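You operate a simulated robot arm through the tools that you are given. There is no shell and no other tool.

You are at the controls of a simulated robot arm. One attempt, no reset.

TASK
Reject the leaking bearing on the spin tester and wipe the grease drip off the table.
Fine: switch the tester off before you take the bearing; it goes in the open reject box, which ends shut; wipe with the green pad and put it back. What is to be rubbed or washed off counts as gone when no trace of it is left.

Only the result counts: the job must be done as asked and must still hold three seconds after the hand-in. Knocking over, shifting, dropping, spilling or breaking anything else fails it.

THE ROBOT
A 7-joint arm with a fingered hand, fixed in place. Base frame: the origin is at the foot of the arm, x ahead of it, y to its left, z up; the work surface is at about z = 905. Lengths are in mm, angles in degrees, forces in N, time in s.
Its first joint turns from -149.0 to 149.0 degrees. Payload 3.5 kg.
The tool frame sits at the grasp point between the pads (the TCP): z along the fingers, y along the line on which they close. The tips reach 30 mm beyond it. Largest opening 104 mm; the body of the gripper starts 35 mm behind the TCP. The gripper is a hand of 4 fingers: y runs from the thumb to the fingers, the wrist lies at [-15, -110, -186] in the tool frame.
Orientation is that of the tool frame in the base frame, as a unit quaternion [x, y, z, w]. With the fingers straight down and the wrist toward the robot, the tool's x, y and z point along [0, 1, 0], [1, 0, 0] and [0, 0, -1] of the base frame.

THE INTERFACE
- The arm moves only by the tool jog_arm. Its argument "motion" is a list of rows, each a list of 6 numbers: the shift along the tool's x, y, z in cm, then the turn, a rotation vector about the tool's x, y, z in rad. In form: [[dx, dy, dz, wx, wy, wz], ...]. A call has 1 to 20 rows; each row shifts and turns the commanded pose from where the row before left it, along the tool's axes as they then stand. A row lasts 0.2 s, in which the tool goes at most 50 mm and 8.6 degrees; a call with a longer step from one row to the next is refused whole. A pose out of reach is approached as far as the arm can. The call stops where the force on the tool passes 40 N (or 10 N more than at its start, if that is more) or the arm is blocked; 0.2 s more then pass. In this call time passes only in rows, and 0.2 s behind the last. The reply holds the time, the measured pose of the TCP, the force on the tool along the base axes, the opening and the grip force, in the units named above and with some noise, with the torque about the TCP (base axes, N m) and any sound that the robot's microphone picked up.
- Cameras (640 x 400 px; columns grow to the right, rows downward): "scene" is fixed at [401.4, 505.4, 1656]; the picture's right is [-0.98, -0.18, 0.00], its down [-0.10, 0.55, -0.83] and it looks along [0.15, -0.81, -0.56] (base axes); focal length 335 px, centre (320, 200). "wrist" rides on the gripper at [61, -92, -130] in the tool frame; the picture's right is [-0.81, 0.28, -0.52], its down [-0.53, -0.71, 0.46] and it looks along [-0.24, 0.64, 0.72] (tool axes); focal length 275 px, centre (320, 200). There is no depth. A picture from a camera that has moved, and an enlarged one, comes with that camera's place and axes in the base frame and with its lens. The place of the scene camera against the robot may be out by one fixed shift of up to 25 mm in any direction.
- camera(camera): a new picture of that camera. No time passes.
- slide_trunk(by): slides the trunk up (or, below 0, down) by that many mm; the arm rides with it, the base frame stays. It gives what a move gives, with no picture.
- set_fingers(index, middle, ring, thumb_bend, thumb_turn): sets how far each is bent, from 0 (flat) to 1 (curled in); at 0.3 the hand is open as for a grip, at 0.7 the pads meet at the TCP. One left out holds its place. A second passes; each finger stops where it meets its share of the squeeze, and holds until it gets a number again. It is the only way to open and close the hand. It gives what a move gives, with no picture; readings hold the bend of each and the force on the fingers (four entries, about 0 where the hand has none), thumb and palm. thumb_turn goes from beside the hand (0) to across from the fingers (1), as for a grip.
- enlarge(camera, box): a new picture of the part [left, top, right, bottom] of that camera's present view, enlarged. No time passes.
- sign_off(): hands the job in; it is judged then, once.

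Nothing tells you positions but the pictures and the camera data. Unless the task says otherwise, let go and move clear before handing in.

The tools are called after ">>>" by a JSON object that holds its "op" and its "data". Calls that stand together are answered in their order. jog_arm: Moves the arm, as the interface text tells. Its arguments: {"type":"object","properties":{"motion":{"type":"array","items":{"type":"array","items":{"type":"number"}}}},"required":["motion"]} The other tools are called the same way: slide_trunk (by) slides the trunk up or down; set_fingers (index, middle, ring, thumb_bend, thumb_turn) moves the fingers one by one; camera (camera) takes a picture; enlarge (camera, box) takes an enlarged picture of a part of a camera's view; sign_off () hands the job in.

At the start:

```text
time_s: 0.0
tcp_pos: [349.6, -552.4, 1277.3]
tcp_rot: [0.707, 0.707, 0.0, 0.0]
wrist_force: [-0.3, 0.7, -0.5]
wrist_torque: [0.01, 0.03, 0.02]
gripper_width: 103.6
gripper_force: 0.0
shape: jaw
bend: [0.3, 0.3, 0.3, 0.3, 0.98]
finger forces: [0.0, 0.0, 0.1, 0.1, 0.0, 0.1]
trunk travel left (down, up): [-650.0, 60.0]
```

scene: 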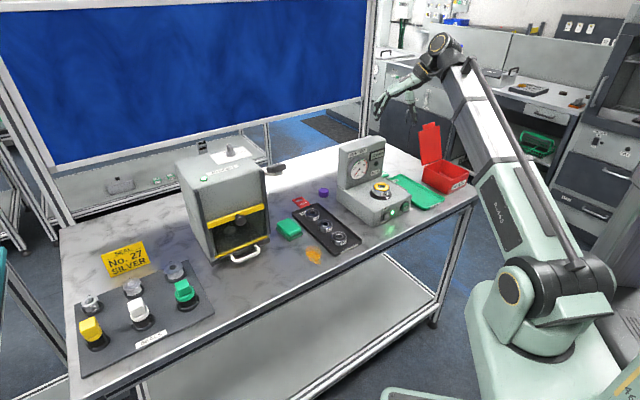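
wrist: 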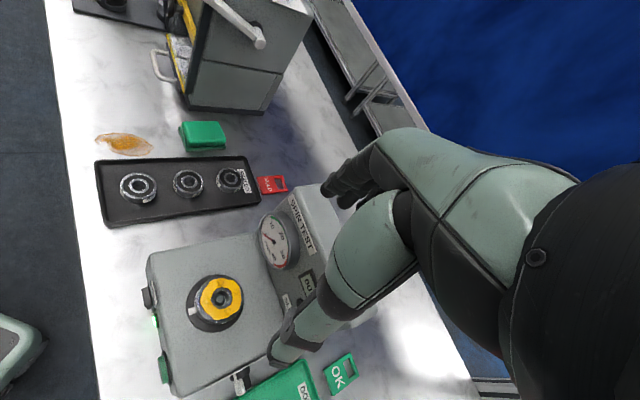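

I see a bench with a spin tester (a yellow-ringed bearing sits on it), a tray of three bearings, a green pad, an orange-brown drip, a red box with an open lid and a green tray. I will enlarge the views first to work out where things are.

>>> {"op": "enlarge", "data": {"camera": "scene", "box": [320, 110, 480, 250]}}

>>> {"op": "enlarge", "data": {"camera": "scene", "box": [260, 170, 380, 270]}}

>>> {"op": "enlarge", "data": {"camera": "wrist", "box": [80, 220, 380, 400]}}

>>> {"op": "enlarge", "data": {"camera": "wrist", "box": [80, 90, 320, 240]}}

```text
2.86 times, centred on (400, 180) of scene
camera zoom: at [401.4, 505.4, 1656.0], right [-0.98, -0.18, 0.0], down [-0.1, 0.55, -0.83], along [0.15, -0.81, -0.56], focal length 956 px, centre (91, 257)
```

zoom: 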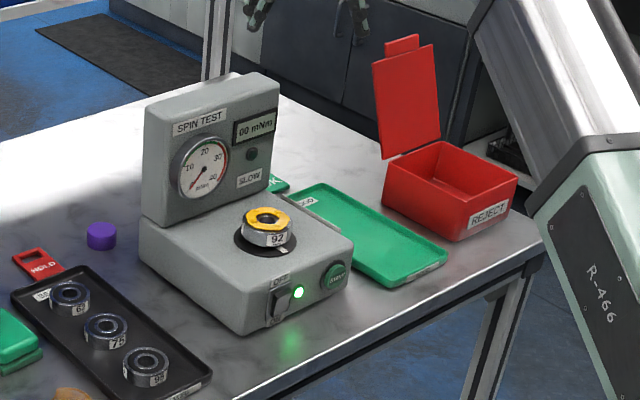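

```text
4.00 times, centred on (320, 220) of scene
camera zoom: at [401.4, 505.4, 1656.0], right [-0.98, -0.18, 0.0], down [-0.1, 0.55, -0.83], along [0.15, -0.81, -0.56], focal length 1339 px, centre (320, 120)
```

zoom: 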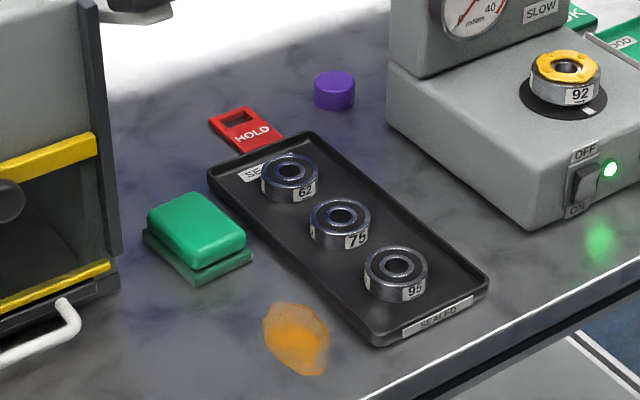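

```text
2.13 times, centred on (230, 310) of wrist
camera zoom: at [258.9, -490.0, 1406.9], right [0.28, -0.81, 0.52], down [-0.71, -0.53, -0.46], along [0.64, -0.24, -0.72], focal length 587 px, centre (512, -35)
```

zoom: 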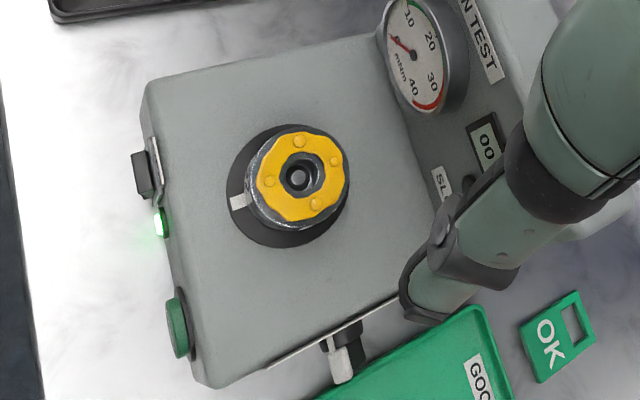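

```text
2.67 times, centred on (200, 165) of wrist
camera zoom: at [258.9, -490.0, 1406.9], right [0.28, -0.81, 0.52], down [-0.71, -0.53, -0.46], along [0.64, -0.24, -0.72], focal length 734 px, centre (640, 293)
```

zoom: 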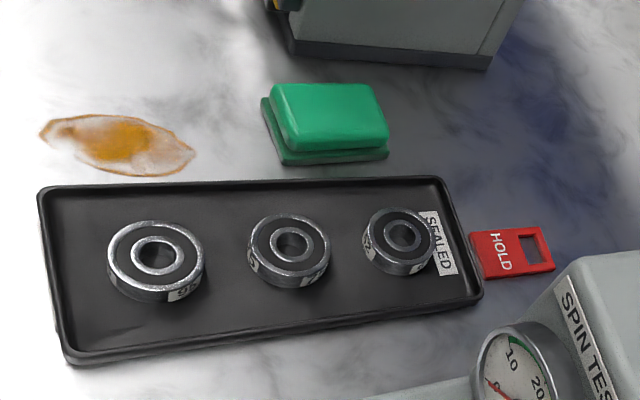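

The tester's front has a rocker marked OFF/ON beside a green light, and a round green button further along. I will look more closely at those, the bearing and the reject box.

>>> {"op": "enlarge", "data": {"camera": "scene", "box": [378, 195, 418, 220]}}

>>> {"op": "enlarge", "data": {"camera": "scene", "box": [360, 170, 408, 200]}}

>>> {"op": "enlarge", "data": {"camera": "scene", "box": [400, 110, 480, 220]}}

>>> {"op": "enlarge", "data": {"camera": "wrist", "box": [130, 260, 290, 400]}}

>>> {"op": "enlarge", "data": {"camera": "scene", "box": [336, 130, 392, 180]}}

```text
16.00 times, centred on (398, 208) of scene
camera zoom: at [401.4, 505.4, 1656.0], right [-0.98, -0.18, 0.0], down [-0.1, 0.55, -0.83], along [0.15, -0.81, -0.56], focal length 5356 px, centre (-928, 80)
```

zoom: 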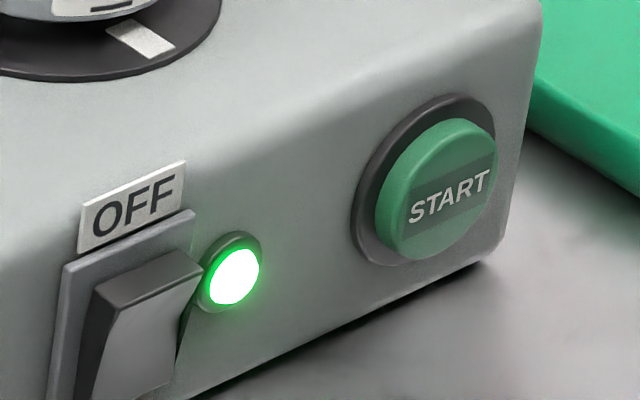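

```text
13.33 times, centred on (384, 185) of scene
camera zoom: at [401.4, 505.4, 1656.0], right [-0.98, -0.18, 0.0], down [-0.1, 0.55, -0.83], along [0.15, -0.81, -0.56], focal length 4463 px, centre (-533, 400)
```

zoom: 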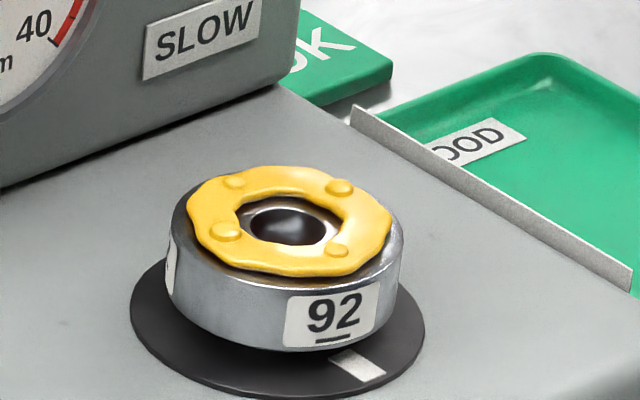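

```text
3.64 times, centred on (440, 165) of scene
camera zoom: at [401.4, 505.4, 1656.0], right [-0.98, -0.18, 0.0], down [-0.1, 0.55, -0.83], along [0.15, -0.81, -0.56], focal length 1217 px, centre (-116, 327)
```

zoom: 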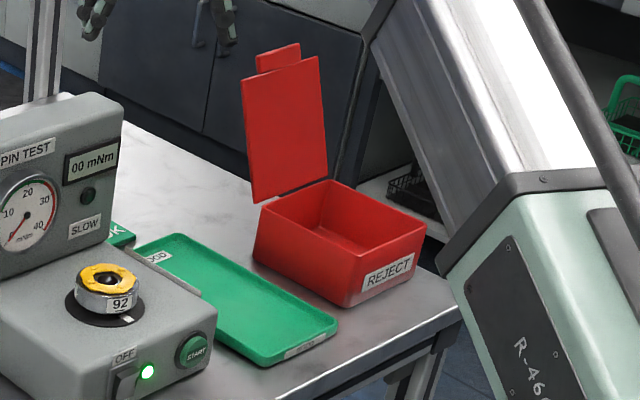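

```text
2.86 times, centred on (210, 330) of wrist
camera zoom: at [258.9, -490.0, 1406.9], right [0.28, -0.81, 0.52], down [-0.71, -0.53, -0.46], along [0.64, -0.24, -0.72], focal length 786 px, centre (634, -171)
```

zoom: 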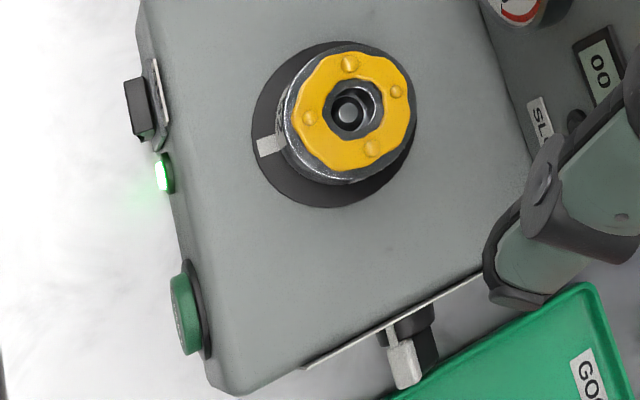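

```text
8.00 times, centred on (364, 155) of scene
camera zoom: at [401.4, 505.4, 1656.0], right [-0.98, -0.18, 0.0], down [-0.1, 0.55, -0.83], along [0.15, -0.81, -0.56], focal length 2678 px, centre (-32, 560)
```

zoom: 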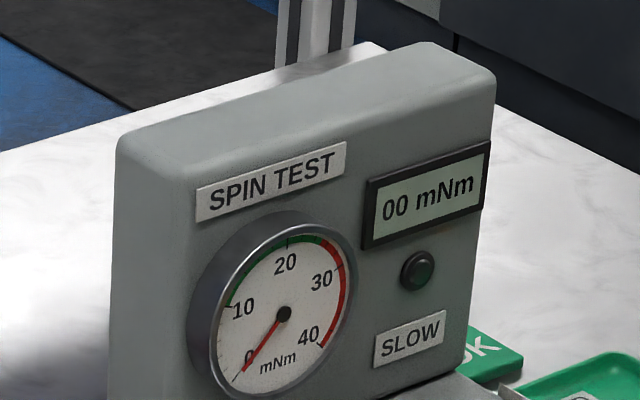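

The scene and wrist views agree to about a centimetre: the drip is near (553, -267), the pad near (653, -355), the tester rocker near (330, -484), and the reject box near (84, -802) with its lid hinged at the back. The table's front edge runs at about 45 degrees to the base axes, so I will turn the hand to match and look again from there.

>>> {"op": "jog_arm", "data": {"motion": [[0, 0, 0, 0, 0, 0.1309], [0, 0, 0, 0, 0, 0.1309], [0, 0, 0, 0, 0, 0.1309], [0, 0, 0, 0, 0, 0.1309], [0, 0, 0, 0, 0, 0.1309], [0, 0, 0, 0, 0, 0.1309]]}}

>>> {"op": "camera", "data": {"camera": "wrist"}}

>>> {"op": "camera", "data": {"camera": "scene"}}

```text
time_s: 1.4
tcp_pos: [349.1, -551.0, 1277.3]
tcp_rot: [0.924, 0.381, 0.0, 0.0]
wrist_force: [-0.1, -0.3, 0.6]
wrist_torque: [-0.02, 0.02, -0.01]
gripper_width: 103.6
gripper_force: 0.1
shape: jaw
bend: [0.3, 0.3, 0.3, 0.3, 0.98]
finger forces: [0.0, 0.0, 0.0, 0.0, 0.1, 0.0]
trunk travel left (down, up): [-650.0, 60.0]
```

```text
taken
camera wrist: at [329.2, -443.2, 1406.8], right [-0.38, -0.77, 0.52], down [-0.88, 0.13, -0.46], along [0.28, -0.63, -0.72], focal length 275 px, centre (320, 200)
```

wrist: 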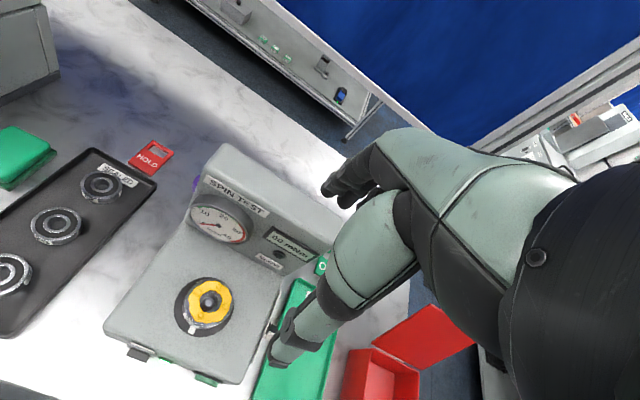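

```text
taken
```

scene: 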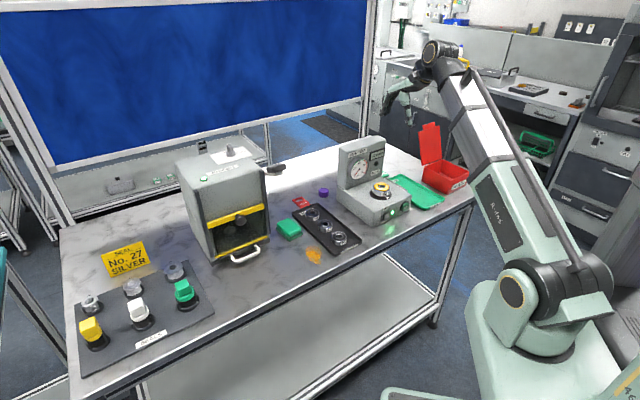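

The hand is now square to the table edge. I will enlarge this view to pin down the tester, its side lever, the tray and the box.

>>> {"op": "enlarge", "data": {"camera": "wrist", "box": [90, 250, 310, 390]}}

>>> {"op": "enlarge", "data": {"camera": "wrist", "box": [250, 270, 490, 400]}}

>>> {"op": "enlarge", "data": {"camera": "wrist", "box": [0, 110, 180, 230]}}

```text
2.86 times, centred on (200, 320) of wrist
camera zoom: at [329.2, -443.2, 1406.8], right [-0.38, -0.77, 0.52], down [-0.88, 0.13, -0.46], along [0.28, -0.63, -0.72], focal length 786 px, centre (663, -143)
```

zoom: 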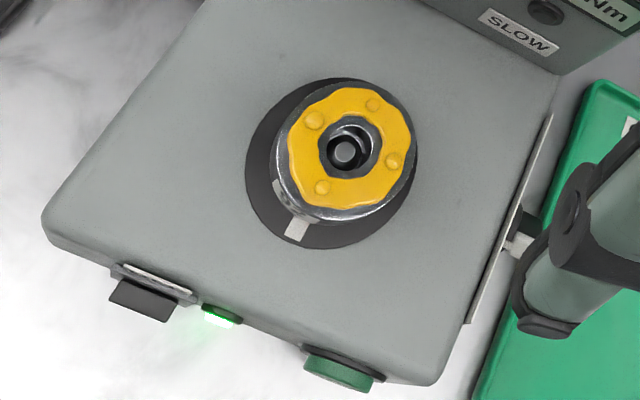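

```text
2.67 times, centred on (370, 335) of wrist
camera zoom: at [329.2, -443.2, 1406.8], right [-0.38, -0.77, 0.52], down [-0.88, 0.13, -0.46], along [0.28, -0.63, -0.72], focal length 734 px, centre (187, -160)
```

zoom: 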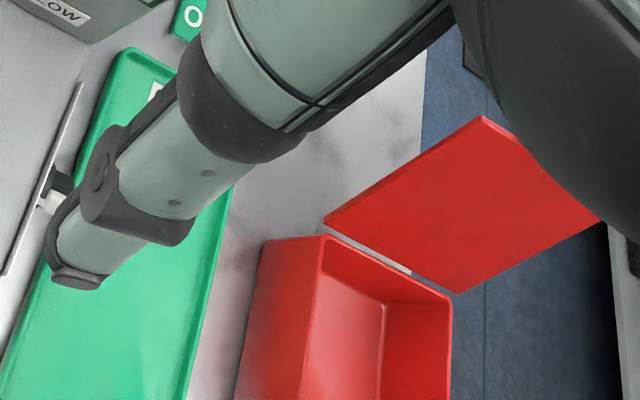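

```text
3.33 times, centred on (90, 170) of wrist
camera zoom: at [329.2, -443.2, 1406.8], right [-0.38, -0.77, 0.52], down [-0.88, 0.13, -0.46], along [0.28, -0.63, -0.72], focal length 918 px, centre (1087, 300)
```

zoom: 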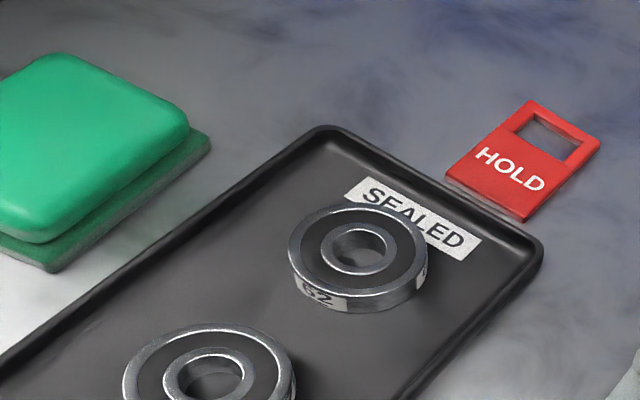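

The bearing (No. 92, yellow seal) is about 62 mm wide and sits near (370, -547), with the panel behind it. I need a wider baseline to fix heights, so I will pull the hand back from the tester and down a little and look again.

>>> {"op": "jog_arm", "data": {"motion": [[0, -4, 0, 0, 0, 0], [0, -4, 0, 0, 0, 0], [0, -4, 2, 0, 0, 0], [0, -2, 4, 0, 0, 0], [0, 0, 4, 0, 0, 0]]}}

>>> {"op": "camera", "data": {"camera": "wrist"}}

>>> {"op": "camera", "data": {"camera": "scene"}}

```text
time_s: 2.6
tcp_pos: [249.8, -456.4, 1178.1]
tcp_rot: [0.924, 0.383, 0.0, 0.001]
wrist_force: [0.3, -1.5, 0.9]
wrist_torque: [0.02, 0.0, 0.0]
gripper_width: 103.7
gripper_force: 0.1
shape: jaw
bend: [0.3, 0.3, 0.3, 0.3, 0.98]
finger forces: [0.0, 0.0, 0.0, 0.0, 0.1, 0.0]
trunk travel left (down, up): [-650.0, 60.0]
```

```text
taken
camera wrist: at [229.0, -348.3, 1307.1], right [-0.38, -0.77, 0.52], down [-0.88, 0.13, -0.46], along [0.28, -0.63, -0.72], focal length 275 px, centre (320, 200)
```

wrist: 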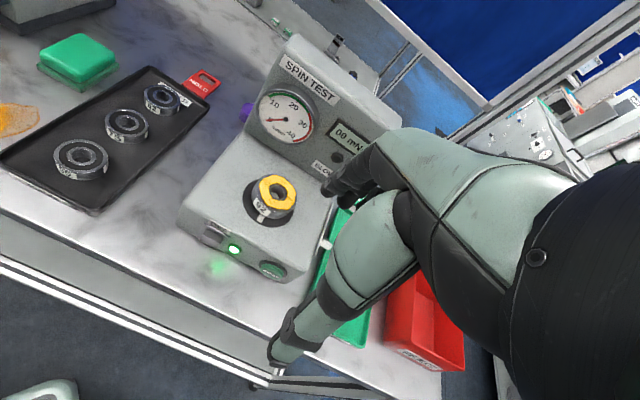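

```text
taken
```

scene: 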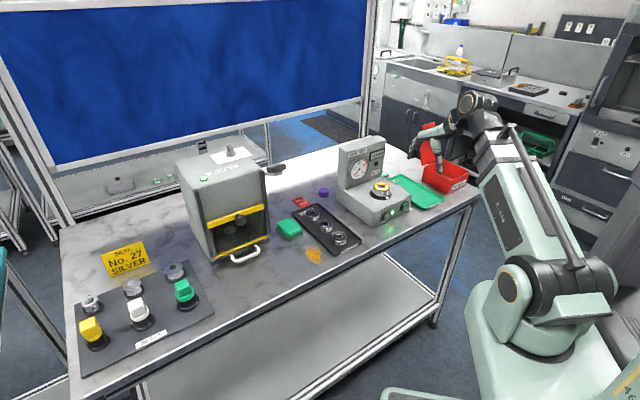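

The arm reaches in to a radius of about 520 mm at this height. I will enlarge this view to see the front switch and measure positions.

>>> {"op": "enlarge", "data": {"camera": "wrist", "box": [170, 160, 350, 290]}}

>>> {"op": "enlarge", "data": {"camera": "wrist", "box": [190, 215, 290, 285]}}

>>> {"op": "enlarge", "data": {"camera": "wrist", "box": [0, 20, 220, 210]}}

>>> {"op": "enlarge", "data": {"camera": "wrist", "box": [300, 130, 480, 390]}}

```text
3.08 times, centred on (260, 225) of wrist
camera zoom: at [229.0, -348.3, 1307.1], right [-0.38, -0.77, 0.52], down [-0.88, 0.13, -0.46], along [0.28, -0.63, -0.72], focal length 847 px, centre (505, 123)
```

zoom: 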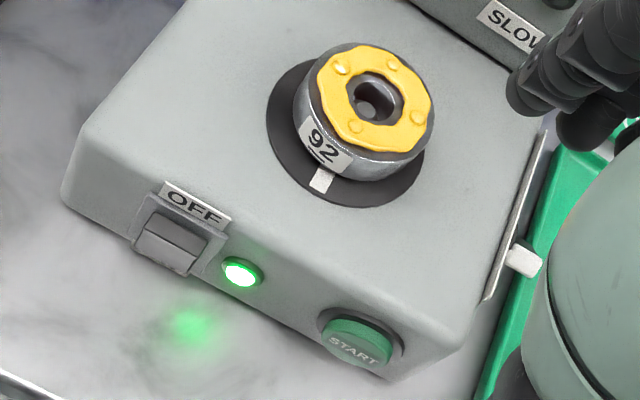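

```text
5.71 times, centred on (240, 250) of wrist
camera zoom: at [229.0, -348.3, 1307.1], right [-0.38, -0.77, 0.52], down [-0.88, 0.13, -0.46], along [0.28, -0.63, -0.72], focal length 1573 px, centre (777, -86)
```

zoom: 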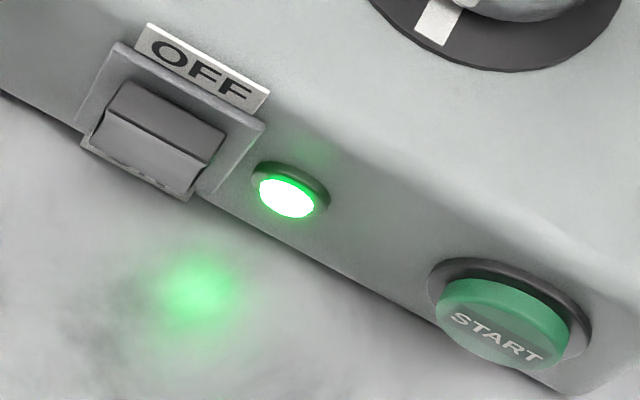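

```text
2.11 times, centred on (110, 115) of wrist
camera zoom: at [229.0, -348.3, 1307.1], right [-0.38, -0.77, 0.52], down [-0.88, 0.13, -0.46], along [0.28, -0.63, -0.72], focal length 580 px, centre (762, 379)
```

zoom: 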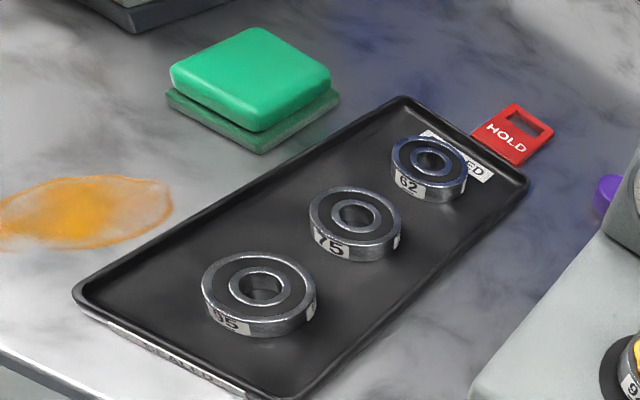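

```text
1.54 times, centred on (390, 260) of wrist
camera zoom: at [229.0, -348.3, 1307.1], right [-0.38, -0.77, 0.52], down [-0.88, 0.13, -0.46], along [0.28, -0.63, -0.72], focal length 424 px, centre (212, 108)
```

zoom: 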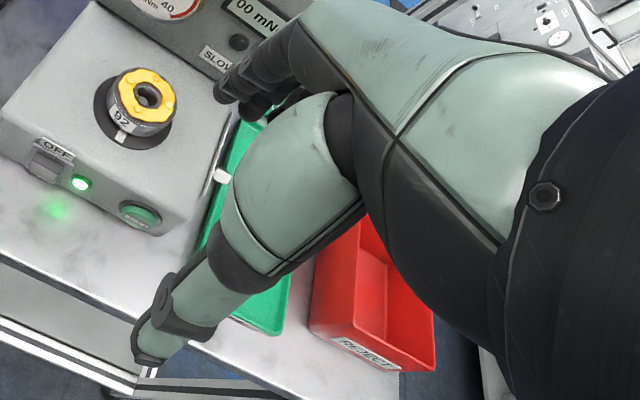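

The rocker's top edge stands out at about (339, -458, 950), and the bearing top is at about (368, -543, 1007). I will close the fingers and turn the hand sideways to the tester, so that the flank of the outer finger can press the OFF half of the rocker.

>>> {"op": "set_fingers", "data": {"index": 0.67, "middle": 0.67, "ring": 0.67, "thumb_bend": 0.67}}

>>> {"op": "jog_arm", "data": {"motion": [[0, 0, 0, 0, 0, 0.1309], [0, 0, 0, 0, 0, 0.1309], [0, 0, 0, 0, 0, 0.1309], [0, 0, 0, 0, 0, 0.1309], [0, 0, 0, 0, 0, 0.1309], [0, 0, 0, 0, 0, 0.1309], [0, 0, 0, 0, 0, 0.1309], [0, 0, 0, 0, 0, 0.1309], [0, 0, 0, 0, 0, 0.1309], [0, 0, 0, 0, 0, 0.1309], [0, 0, 0, 0, 0, 0.1309], [0, 0, 0, 0, 0, 0.1309]]}}

>>> {"op": "camera", "data": {"camera": "wrist"}}

>>> {"op": "camera", "data": {"camera": "scene"}}

```text
time_s: 3.6
tcp_pos: [249.9, -457.1, 1178.1]
tcp_rot: [0.924, 0.383, 0.0, -0.001]
wrist_force: [-0.4, -0.5, 0.5]
wrist_torque: [0.04, 0.02, 0.01]
gripper_width: 8.8
gripper_force: 0.0
shape: fingers
bend: [0.67, 0.67, 0.67, 0.67, 0.98]
finger forces: [0.1, 0.1, 0.0, 0.0, 0.1, 0.1]
trunk travel left (down, up): [-650.0, 60.0]
```

```text
time_s: 6.2
tcp_pos: [249.7, -453.4, 1178.0]
tcp_rot: [0.924, -0.383, 0.0, 0.001]
wrist_force: [-0.3, 0.1, -0.5]
wrist_torque: [0.0, -0.02, 0.01]
gripper_width: 8.9
gripper_force: 0.1
shape: fingers
bend: [0.67, 0.67, 0.67, 0.67, 0.98]
finger forces: [0.1, 0.0, 0.1, 0.1, 0.0, 0.0]
trunk travel left (down, up): [-650.0, 60.0]
```

```text
taken
camera wrist: at [359.7, -431.6, 1307.4], right [-0.77, 0.38, 0.52], down [0.13, 0.88, -0.46], along [-0.63, -0.28, -0.72], focal length 275 px, centre (320, 200)
```

wrist: 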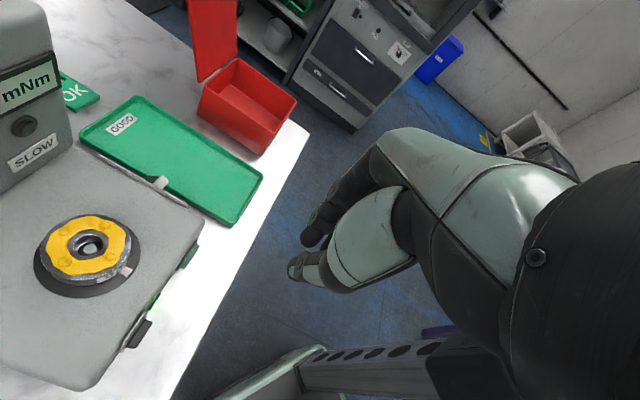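

```text
taken
```

scene: 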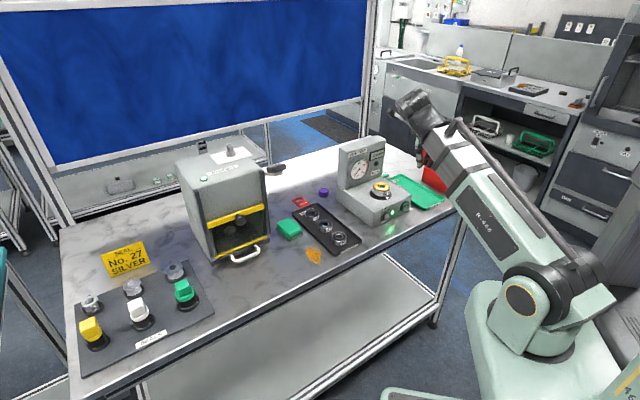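

From here the reject box, the good tray and the lever are plainly in view. I will enlarge them for measurement before going to the switch.

>>> {"op": "enlarge", "data": {"camera": "wrist", "box": [140, 0, 320, 160]}}

>>> {"op": "enlarge", "data": {"camera": "wrist", "box": [0, 160, 240, 360]}}

>>> {"op": "enlarge", "data": {"camera": "wrist", "box": [260, 160, 420, 300]}}

```text
2.50 times, centred on (230, 80) of wrist
camera zoom: at [359.7, -431.6, 1307.4], right [-0.77, 0.38, 0.52], down [0.13, 0.88, -0.46], along [-0.63, -0.28, -0.72], focal length 688 px, centre (545, 500)
```

zoom: 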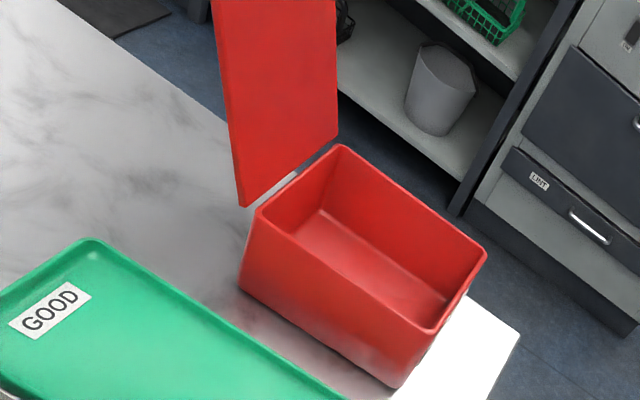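

```text
2.00 times, centred on (120, 260) of wrist
camera zoom: at [359.7, -431.6, 1307.4], right [-0.77, 0.38, 0.52], down [0.13, 0.88, -0.46], along [-0.63, -0.28, -0.72], focal length 551 px, centre (720, 80)
```

zoom: 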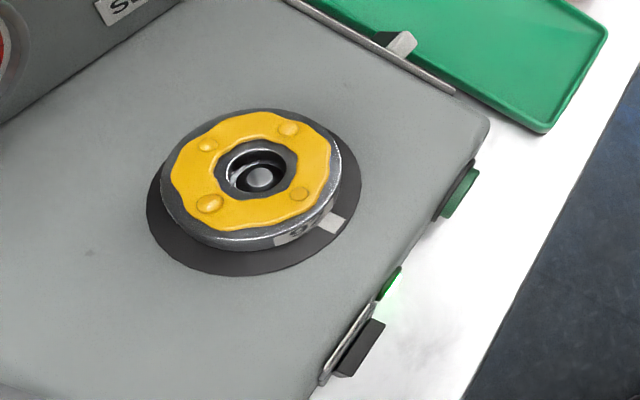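

```text
2.86 times, centred on (340, 230) of wrist
camera zoom: at [359.7, -431.6, 1307.4], right [-0.77, 0.38, 0.52], down [0.13, 0.88, -0.46], along [-0.63, -0.28, -0.72], focal length 786 px, centre (263, 114)
```

zoom: 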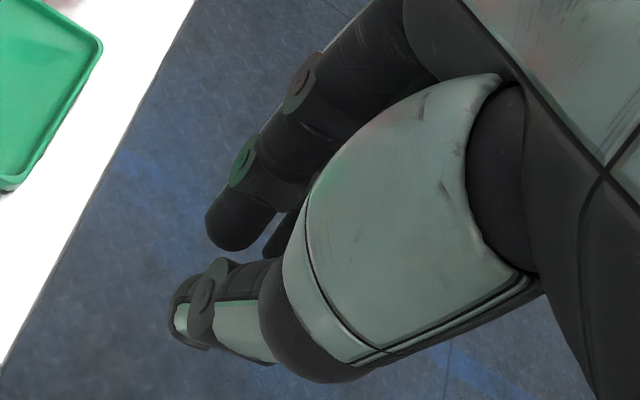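

The rocker position agrees across three views at (339, -458, 950). I will line the closed fingers up in front of it, come down beside the tester's front, and check with a picture before pressing.

>>> {"op": "jog_arm", "data": {"motion": [[0, -3, 0, 0, 0, 0], [0, -3, 0, 0, 0, 0], [0, 0, 4, 0, 0, 0], [0, 0, 4, 0, 0, 0], [0, 0, 4, 0, 0, 0], [0, 0, 4, 0, 0, 0], [0, 0, 2.5, 0, 0, 0]]}}

>>> {"op": "camera", "data": {"camera": "wrist"}}

>>> {"op": "camera", "data": {"camera": "scene"}}

```text
time_s: 7.8
tcp_pos: [294.2, -411.8, 994.5]
tcp_rot: [0.924, -0.383, 0.0, -0.001]
wrist_force: [0.4, 0.5, -0.2]
wrist_torque: [0.01, 0.03, -0.03]
gripper_width: 8.8
gripper_force: 0.0
shape: fingers
bend: [0.67, 0.67, 0.67, 0.67, 0.98]
finger forces: [0.0, 0.0, 0.0, 0.0, 0.0, 0.1]
trunk travel left (down, up): [-650.0, 60.0]
```

```text
taken
camera wrist: at [403.6, -389.4, 1124.6], right [-0.77, 0.38, 0.52], down [0.13, 0.88, -0.46], along [-0.63, -0.28, -0.72], focal length 275 px, centre (320, 200)
```

wrist: 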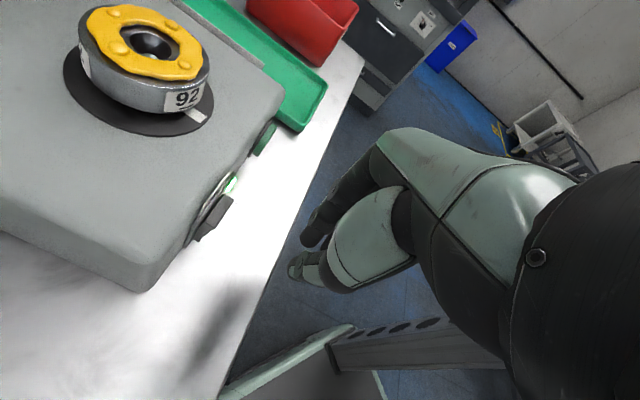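

```text
taken
```

scene: 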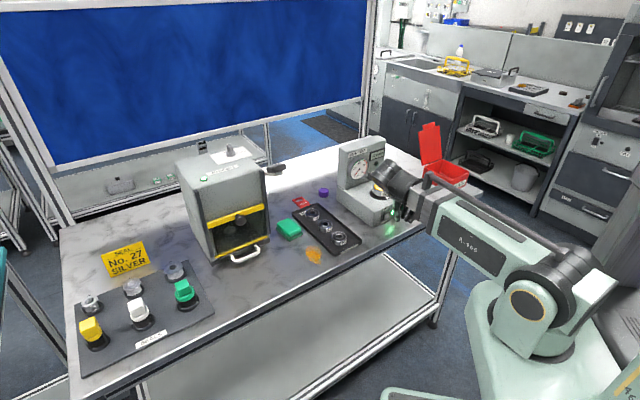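

The hand is in front of the rocker with clearance. I will go down another 22 mm and check the gap.

>>> {"op": "jog_arm", "data": {"motion": [[0, 0, 1.2, 0, 0, 0], [0, 0, 1.0, 0, 0, 0]]}}

>>> {"op": "enlarge", "data": {"camera": "wrist", "box": [150, 140, 350, 300]}}

>>> {"op": "enlarge", "data": {"camera": "scene", "box": [340, 150, 440, 240]}}

```text
time_s: 8.4
tcp_pos: [292.1, -411.2, 970.2]
tcp_rot: [0.924, -0.383, 0.0, 0.001]
wrist_force: [-0.8, 1.1, 0.6]
wrist_torque: [0.0, 0.01, 0.0]
gripper_width: 8.9
gripper_force: 0.1
shape: fingers
bend: [0.67, 0.67, 0.67, 0.67, 0.98]
finger forces: [0.0, 0.0, 0.0, 0.0, 0.0, 0.0]
trunk travel left (down, up): [-650.0, 60.0]
```

```text
2.50 times, centred on (250, 220) of wrist
camera zoom: at [401.6, -389.0, 1099.8], right [-0.77, 0.38, 0.52], down [0.13, 0.88, -0.46], along [-0.63, -0.28, -0.72], focal length 688 px, centre (495, 150)
```

zoom: 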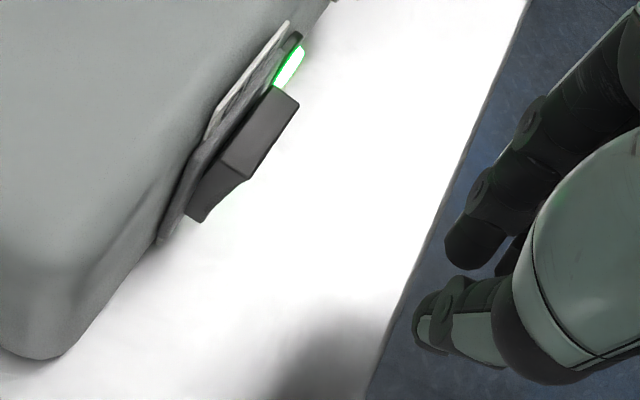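

```text
4.44 times, centred on (390, 195) of scene
camera zoom: at [401.4, 505.4, 1656.0], right [-0.98, -0.18, 0.0], down [-0.1, 0.55, -0.83], along [0.15, -0.81, -0.56], focal length 1488 px, centre (9, 222)
```

zoom: 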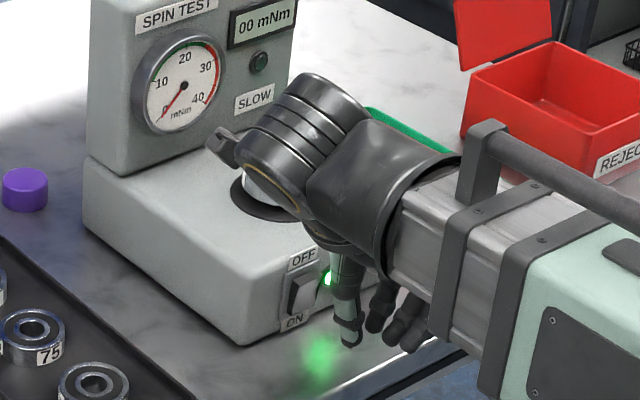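

The fingers hang clear in front of the rocker, with tips at about z 940. I will advance toward it, with the last part in small steps so that I can watch the force.

>>> {"op": "jog_arm", "data": {"motion": [[2.5, 0, 0, 0, 0, 0], [0.5, 0, 0, 0, 0, 0], [0.5, 0, 0, 0, 0, 0]]}}

>>> {"op": "enlarge", "data": {"camera": "wrist", "box": [150, 140, 350, 300]}}

>>> {"op": "enlarge", "data": {"camera": "scene", "box": [370, 190, 430, 235]}}

```text
time_s: 9.2
tcp_pos: [317.0, -433.1, 971.4]
tcp_rot: [0.924, -0.383, 0.0, 0.0]
wrist_force: [0.3, -0.6, 0.2]
wrist_torque: [-0.04, 0.02, 0.01]
gripper_width: 8.6
gripper_force: 0.0
shape: fingers
bend: [0.67, 0.67, 0.67, 0.67, 0.98]
finger forces: [0.0, 0.0, 0.0, 0.0, 0.0, 0.1]
trunk travel left (down, up): [-650.0, 60.0]
```

```text
2.50 times, centred on (250, 220) of wrist
camera zoom: at [425.8, -412.5, 1101.0], right [-0.77, 0.38, 0.52], down [0.13, 0.88, -0.46], along [-0.63, -0.28, -0.72], focal length 688 px, centre (495, 150)
```

zoom: 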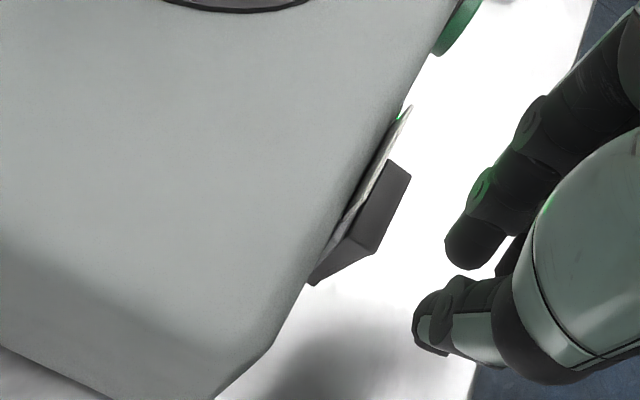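

```text
8.89 times, centred on (400, 212) of scene
camera zoom: at [401.4, 505.4, 1656.0], right [-0.98, -0.18, 0.0], down [-0.1, 0.55, -0.83], along [0.15, -0.81, -0.56], focal length 2975 px, centre (-391, 89)
```

zoom: 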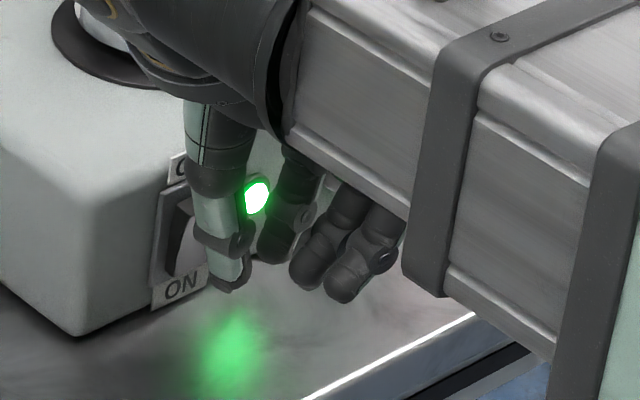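

The index finger is the one nearest the rocker, with about 17 mm to go. I will shift 5 mm away from the lamp and press on in small steps.

>>> {"op": "jog_arm", "data": {"motion": [[0, -0.5, 0, 0, 0, 0], [1.2, 0, 0, 0, 0, 0], [0.3, 0, 0, 0, 0, 0], [0.3, 0, 0, 0, 0, 0]]}}

>>> {"op": "enlarge", "data": {"camera": "wrist", "box": [150, 140, 350, 300]}}

>>> {"op": "enlarge", "data": {"camera": "scene", "box": [370, 190, 430, 235]}}

```text
time_s: 10.2
tcp_pos: [333.6, -444.2, 971.4]
tcp_rot: [0.924, -0.383, 0.001, 0.0]
wrist_force: [-1.5, 0.2, 0.2]
wrist_torque: [-0.01, -0.01, -0.04]
gripper_width: 8.7
gripper_force: 0.9
shape: fingers
bend: [0.67, 0.67, 0.67, 0.67, 0.98]
finger forces: [1.4, 0.0, 0.0, 0.0, 0.0, 0.0]
trunk travel left (down, up): [-650.0, 60.0]
```

```text
2.50 times, centred on (250, 220) of wrist
camera zoom: at [443.0, -421.8, 1100.5], right [-0.77, 0.38, 0.52], down [0.13, 0.88, -0.46], along [-0.63, -0.28, -0.72], focal length 688 px, centre (495, 150)
```

zoom: 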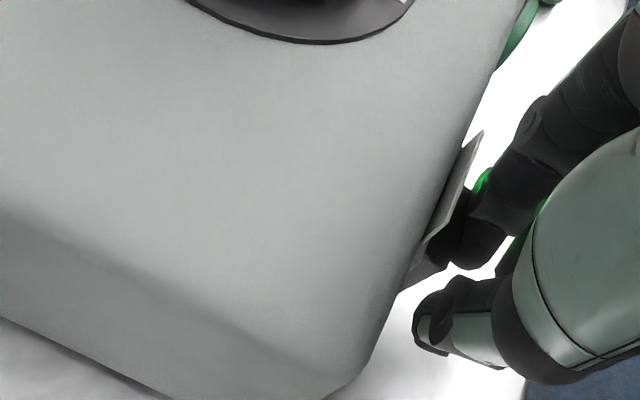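

```text
8.89 times, centred on (400, 212) of scene
camera zoom: at [401.4, 505.4, 1656.0], right [-0.98, -0.18, 0.0], down [-0.1, 0.55, -0.83], along [0.15, -0.81, -0.56], focal length 2975 px, centre (-391, 89)
```

zoom: 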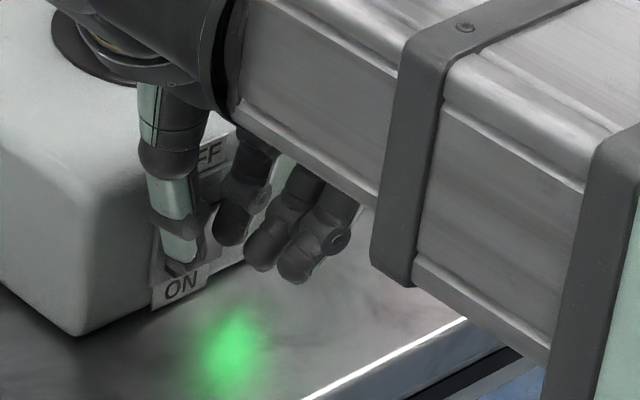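

The index finger is touching the rocker (1.4 N) and the lamp is still lit. I will keep pressing in 3 mm steps.

>>> {"op": "jog_arm", "data": {"motion": [[0.3, 0, 0, 0, 0, 0], [0.3, 0, 0, 0, 0, 0]]}}

>>> {"op": "enlarge", "data": {"camera": "scene", "box": [370, 190, 430, 235]}}

```text
time_s: 10.8
tcp_pos: [338.0, -447.1, 970.9]
tcp_rot: [0.924, -0.383, -0.001, 0.0]
wrist_force: [-7.2, 6.2, 1.5]
wrist_torque: [0.16, 0.18, -0.1]
gripper_width: 8.3
gripper_force: 5.1
shape: fingers
bend: [0.67, 0.67, 0.67, 0.67, 0.98]
finger forces: [10.5, 0.0, 0.0, 0.0, 0.0, 0.0]
trunk travel left (down, up): [-650.0, 60.0]
heard: click
```

```text
8.89 times, centred on (400, 212) of scene
camera zoom: at [401.4, 505.4, 1656.0], right [-0.98, -0.18, 0.0], down [-0.1, 0.55, -0.83], along [0.15, -0.81, -0.56], focal length 2975 px, centre (-391, 89)
```

zoom: 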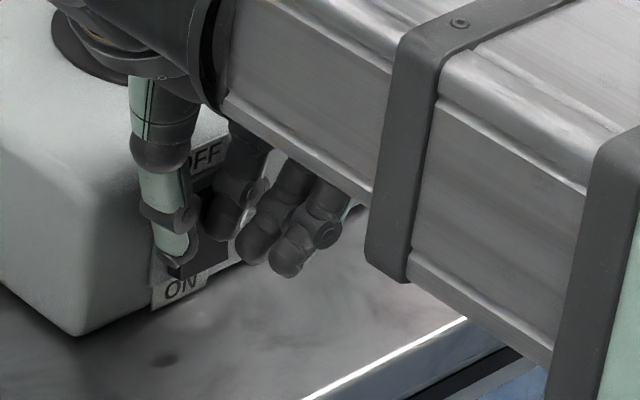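

A click was heard and the green glow is gone, so the tester is off. I will back away and lift clear to confirm.

>>> {"op": "jog_arm", "data": {"motion": [[-0.6, 0, 0, 0, 0, 0], [-3, 0, 0, 0, 0, 0], [-2.5, 0, 0, 0, 0, 0], [0, 0, -4, 0, 0, 0], [0, 0, -4.5, 0, 0, 0], [0, 0, -4.5, 0, 0, 0], [0, 0, -4.5, 0, 0, 0], [0, 0, -4, 0, 0, 0]]}}

>>> {"op": "enlarge", "data": {"camera": "scene", "box": [340, 130, 430, 235]}}

>>> {"op": "camera", "data": {"camera": "wrist"}}

```text
time_s: 12.6
tcp_pos: [297.5, -406.2, 1185.2]
tcp_rot: [0.924, -0.383, 0.0, 0.0]
wrist_force: [-0.1, -0.5, -0.4]
wrist_torque: [-0.02, -0.01, 0.0]
gripper_width: 8.4
gripper_force: 0.0
shape: fingers
bend: [0.67, 0.67, 0.67, 0.67, 0.98]
finger forces: [0.0, 0.0, 0.1, 0.0, 0.0, 0.0]
trunk travel left (down, up): [-650.0, 60.0]
```

```text
3.81 times, centred on (385, 182) of scene
camera zoom: at [401.4, 505.4, 1656.0], right [-0.98, -0.18, 0.0], down [-0.1, 0.55, -0.83], along [0.15, -0.81, -0.56], focal length 1275 px, centre (72, 267)
```

zoom: 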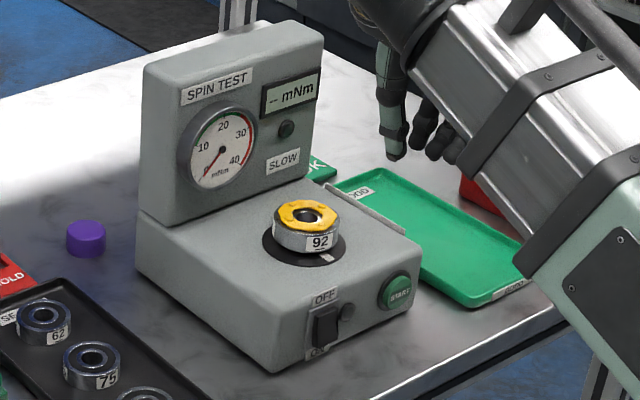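

```text
taken
camera wrist: at [406.2, -385.4, 1314.3], right [-0.77, 0.38, 0.52], down [0.13, 0.88, -0.46], along [-0.63, -0.28, -0.72], focal length 275 px, centre (320, 200)
```

wrist: 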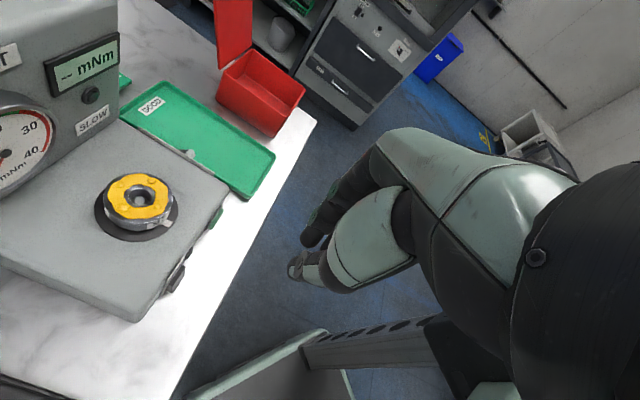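

The display reads "-- mNm" and the lamp is dark, so the tester is off. I will open the hand, turn it back square to the table and move above the bearing.

>>> {"op": "set_fingers", "data": {"index": 0.3, "middle": 0.3, "ring": 0.3, "thumb_bend": 0.3}}

>>> {"op": "jog_arm", "data": {"motion": [[0, 0, 0, 0, 0, -0.1309], [0, 0, 0, 0, 0, -0.1309], [0, 0, 0, 0, 0, -0.1309], [0, 0, 0, 0, 0, -0.1309], [0, 0, 0, 0, 0, -0.1309], [0, 0, 0, 0, 0, -0.1309], [0, 0, 0, 0, 0, -0.1309], [0, 0, 0, 0, 0, -0.1309], [0, 0, 0, 0, 0, -0.1309], [0, 0, 0, 0, 0, -0.1309], [0, 0, 0, 0, 0, -0.1309], [0, 0, 0, 0, 0, -0.1309], [-2.2, 0, 0, 0, 0, 0], [-2.2, 0, 0, 0, 0, 0], [0, 4, 0, 0, 0, 0], [0, 4, 0, 0, 0, 0], [0, 4, 0, 0, 0, 0], [0, 2.7, 0, 0, 0, 0]]}}

>>> {"op": "camera", "data": {"camera": "wrist"}}

>>> {"op": "camera", "data": {"camera": "scene"}}

```text
time_s: 13.6
tcp_pos: [297.2, -407.0, 1184.4]
tcp_rot: [0.924, -0.383, 0.0, 0.0]
wrist_force: [-0.2, 0.3, 0.3]
wrist_torque: [0.0, -0.01, 0.02]
gripper_width: 102.7
gripper_force: 0.1
shape: fingers
bend: [0.3, 0.3, 0.3, 0.3, 0.98]
finger forces: [0.1, 0.0, 0.0, 0.0, 0.1, 0.0]
trunk travel left (down, up): [-650.0, 60.0]
```

```text
time_s: 17.4
tcp_pos: [368.7, -540.7, 1184.4]
tcp_rot: [0.924, 0.382, 0.0, 0.0]
wrist_force: [-1.3, -0.5, -0.8]
wrist_torque: [-0.03, -0.01, -0.02]
gripper_width: 103.0
gripper_force: 0.1
shape: fingers
bend: [0.3, 0.3, 0.3, 0.3, 0.98]
finger forces: [0.1, 0.0, 0.0, 0.0, 0.0, 0.0]
trunk travel left (down, up): [-650.0, 60.0]
```

```text
taken
camera wrist: at [348.0, -432.9, 1314.0], right [-0.38, -0.77, 0.52], down [-0.88, 0.13, -0.46], along [0.28, -0.63, -0.72], focal length 275 px, centre (320, 200)
```

wrist: 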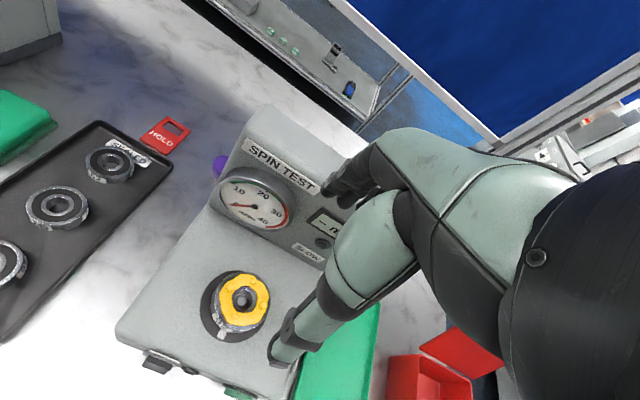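

```text
taken
```

scene: 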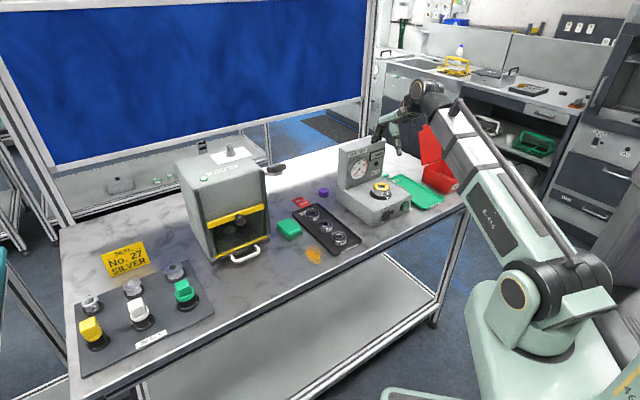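

The hand is above the bearing and the view matches my estimate to a few millimetres. One enlargement to refine, then I descend.

>>> {"op": "enlarge", "data": {"camera": "wrist", "box": [180, 250, 320, 350]}}

>>> {"op": "enlarge", "data": {"camera": "wrist", "box": [280, 130, 440, 270]}}

```text
4.00 times, centred on (250, 300) of wrist
camera zoom: at [348.0, -432.9, 1314.0], right [-0.38, -0.77, 0.52], down [-0.88, 0.13, -0.46], along [0.28, -0.63, -0.72], focal length 1101 px, centre (600, -200)
```

zoom: 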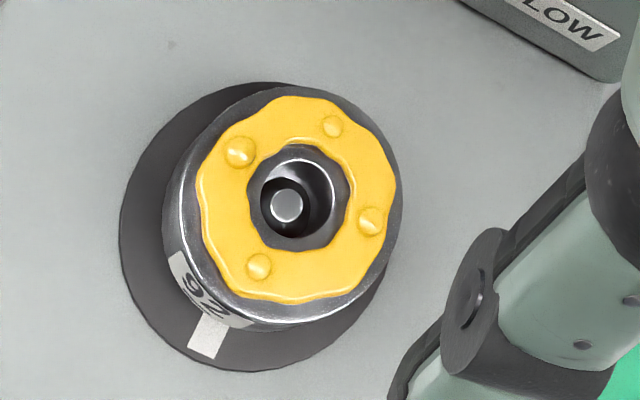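

```text
2.86 times, centred on (360, 200) of wrist
camera zoom: at [348.0, -432.9, 1314.0], right [-0.38, -0.77, 0.52], down [-0.88, 0.13, -0.46], along [0.28, -0.63, -0.72], focal length 786 px, centre (206, 200)
```

zoom: 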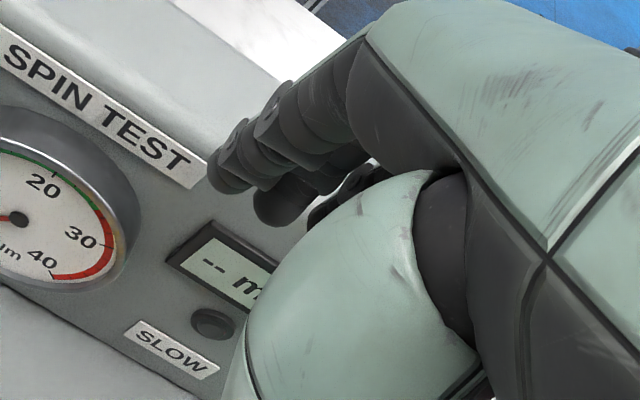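

The bearing centre is confirmed at (368.5, -543.3), almost exactly below the grasp point. I will go down most of the way and look.

>>> {"op": "jog_arm", "data": {"motion": [[0, 0, 4, 0, 0, 0], [0, 0, 4, 0, 0, 0], [0, 0, 4, 0, 0, 0], [0, 0, 2, 0, 0, 0]]}}

>>> {"op": "camera", "data": {"camera": "wrist"}}

>>> {"op": "enlarge", "data": {"camera": "scene", "box": [330, 120, 430, 230]}}

```text
time_s: 18.4
tcp_pos: [369.2, -539.7, 1042.7]
tcp_rot: [0.924, 0.382, -0.001, 0.0]
wrist_force: [0.2, -0.7, 0.1]
wrist_torque: [-0.01, 0.02, 0.0]
gripper_width: 103.0
gripper_force: 0.1
shape: fingers
bend: [0.3, 0.3, 0.3, 0.3, 0.98]
finger forces: [0.0, 0.0, 0.0, 0.1, 0.0, 0.1]
trunk travel left (down, up): [-650.0, 60.0]
```

```text
taken
camera wrist: at [348.3, -431.8, 1171.7], right [-0.38, -0.77, 0.52], down [-0.88, 0.13, -0.46], along [0.28, -0.63, -0.72], focal length 275 px, centre (320, 200)
```

wrist: 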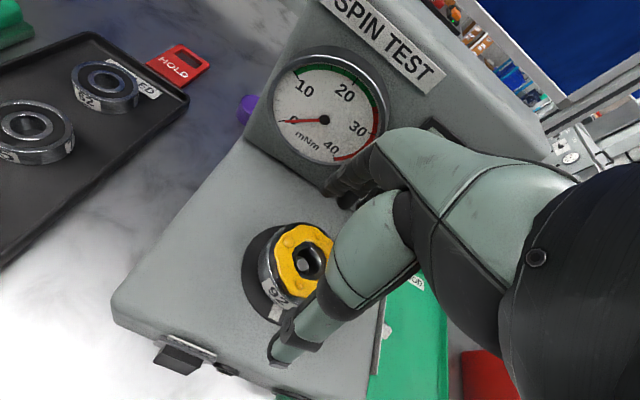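

```text
3.64 times, centred on (380, 175) of scene
camera zoom: at [401.4, 505.4, 1656.0], right [-0.98, -0.18, 0.0], down [-0.1, 0.55, -0.83], along [0.15, -0.81, -0.56], focal length 1217 px, centre (102, 291)
```

zoom: 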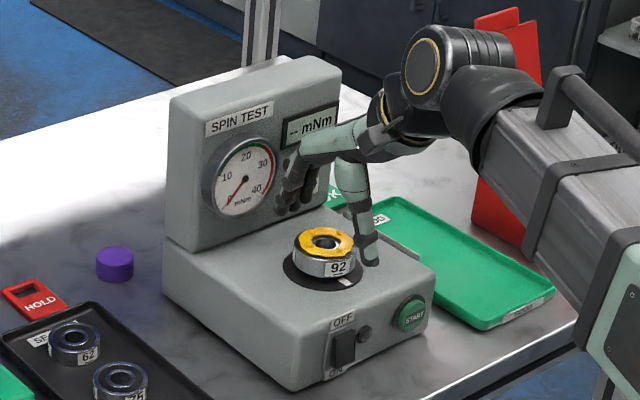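

The thumb and fingers straddle the bearing as intended. I will go down the last 25 mm slowly and then close on it.

>>> {"op": "jog_arm", "data": {"motion": [[0, 0, 0.9, 0, 0, 0], [0, 0, 0.8, 0, 0, 0], [0, 0, 0.8, 0, 0, 0]]}}

>>> {"op": "camera", "data": {"camera": "wrist"}}

>>> {"op": "enlarge", "data": {"camera": "scene", "box": [360, 150, 410, 200]}}

```text
time_s: 19.2
tcp_pos: [367.9, -541.4, 1019.4]
tcp_rot: [0.924, 0.382, 0.0, -0.001]
wrist_force: [-0.2, -0.2, -0.1]
wrist_torque: [-0.01, -0.03, 0.01]
gripper_width: 102.9
gripper_force: 0.1
shape: fingers
bend: [0.3, 0.3, 0.3, 0.3, 0.98]
finger forces: [0.1, 0.0, 0.1, 0.1, 0.0, 0.0]
trunk travel left (down, up): [-650.0, 60.0]
```

```text
taken
camera wrist: at [346.7, -431.9, 1148.8], right [-0.38, -0.77, 0.52], down [-0.88, 0.13, -0.46], along [0.28, -0.63, -0.72], focal length 275 px, centre (320, 200)
```

wrist: 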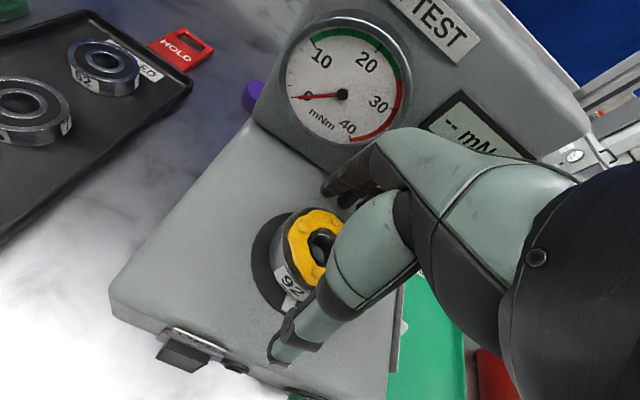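

```text
8.00 times, centred on (385, 175) of scene
camera zoom: at [401.4, 505.4, 1656.0], right [-0.98, -0.18, 0.0], down [-0.1, 0.55, -0.83], along [0.15, -0.81, -0.56], focal length 2678 px, centre (-200, 400)
```

zoom: 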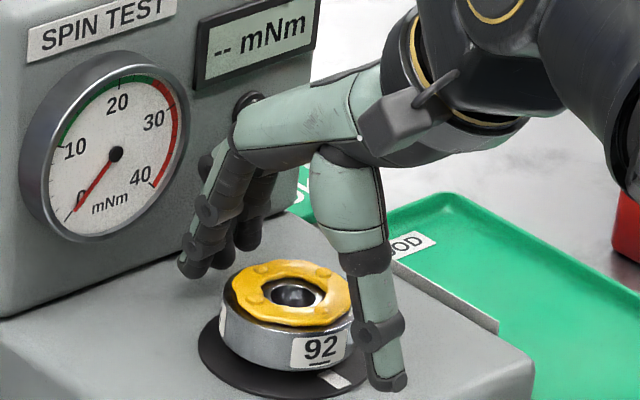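

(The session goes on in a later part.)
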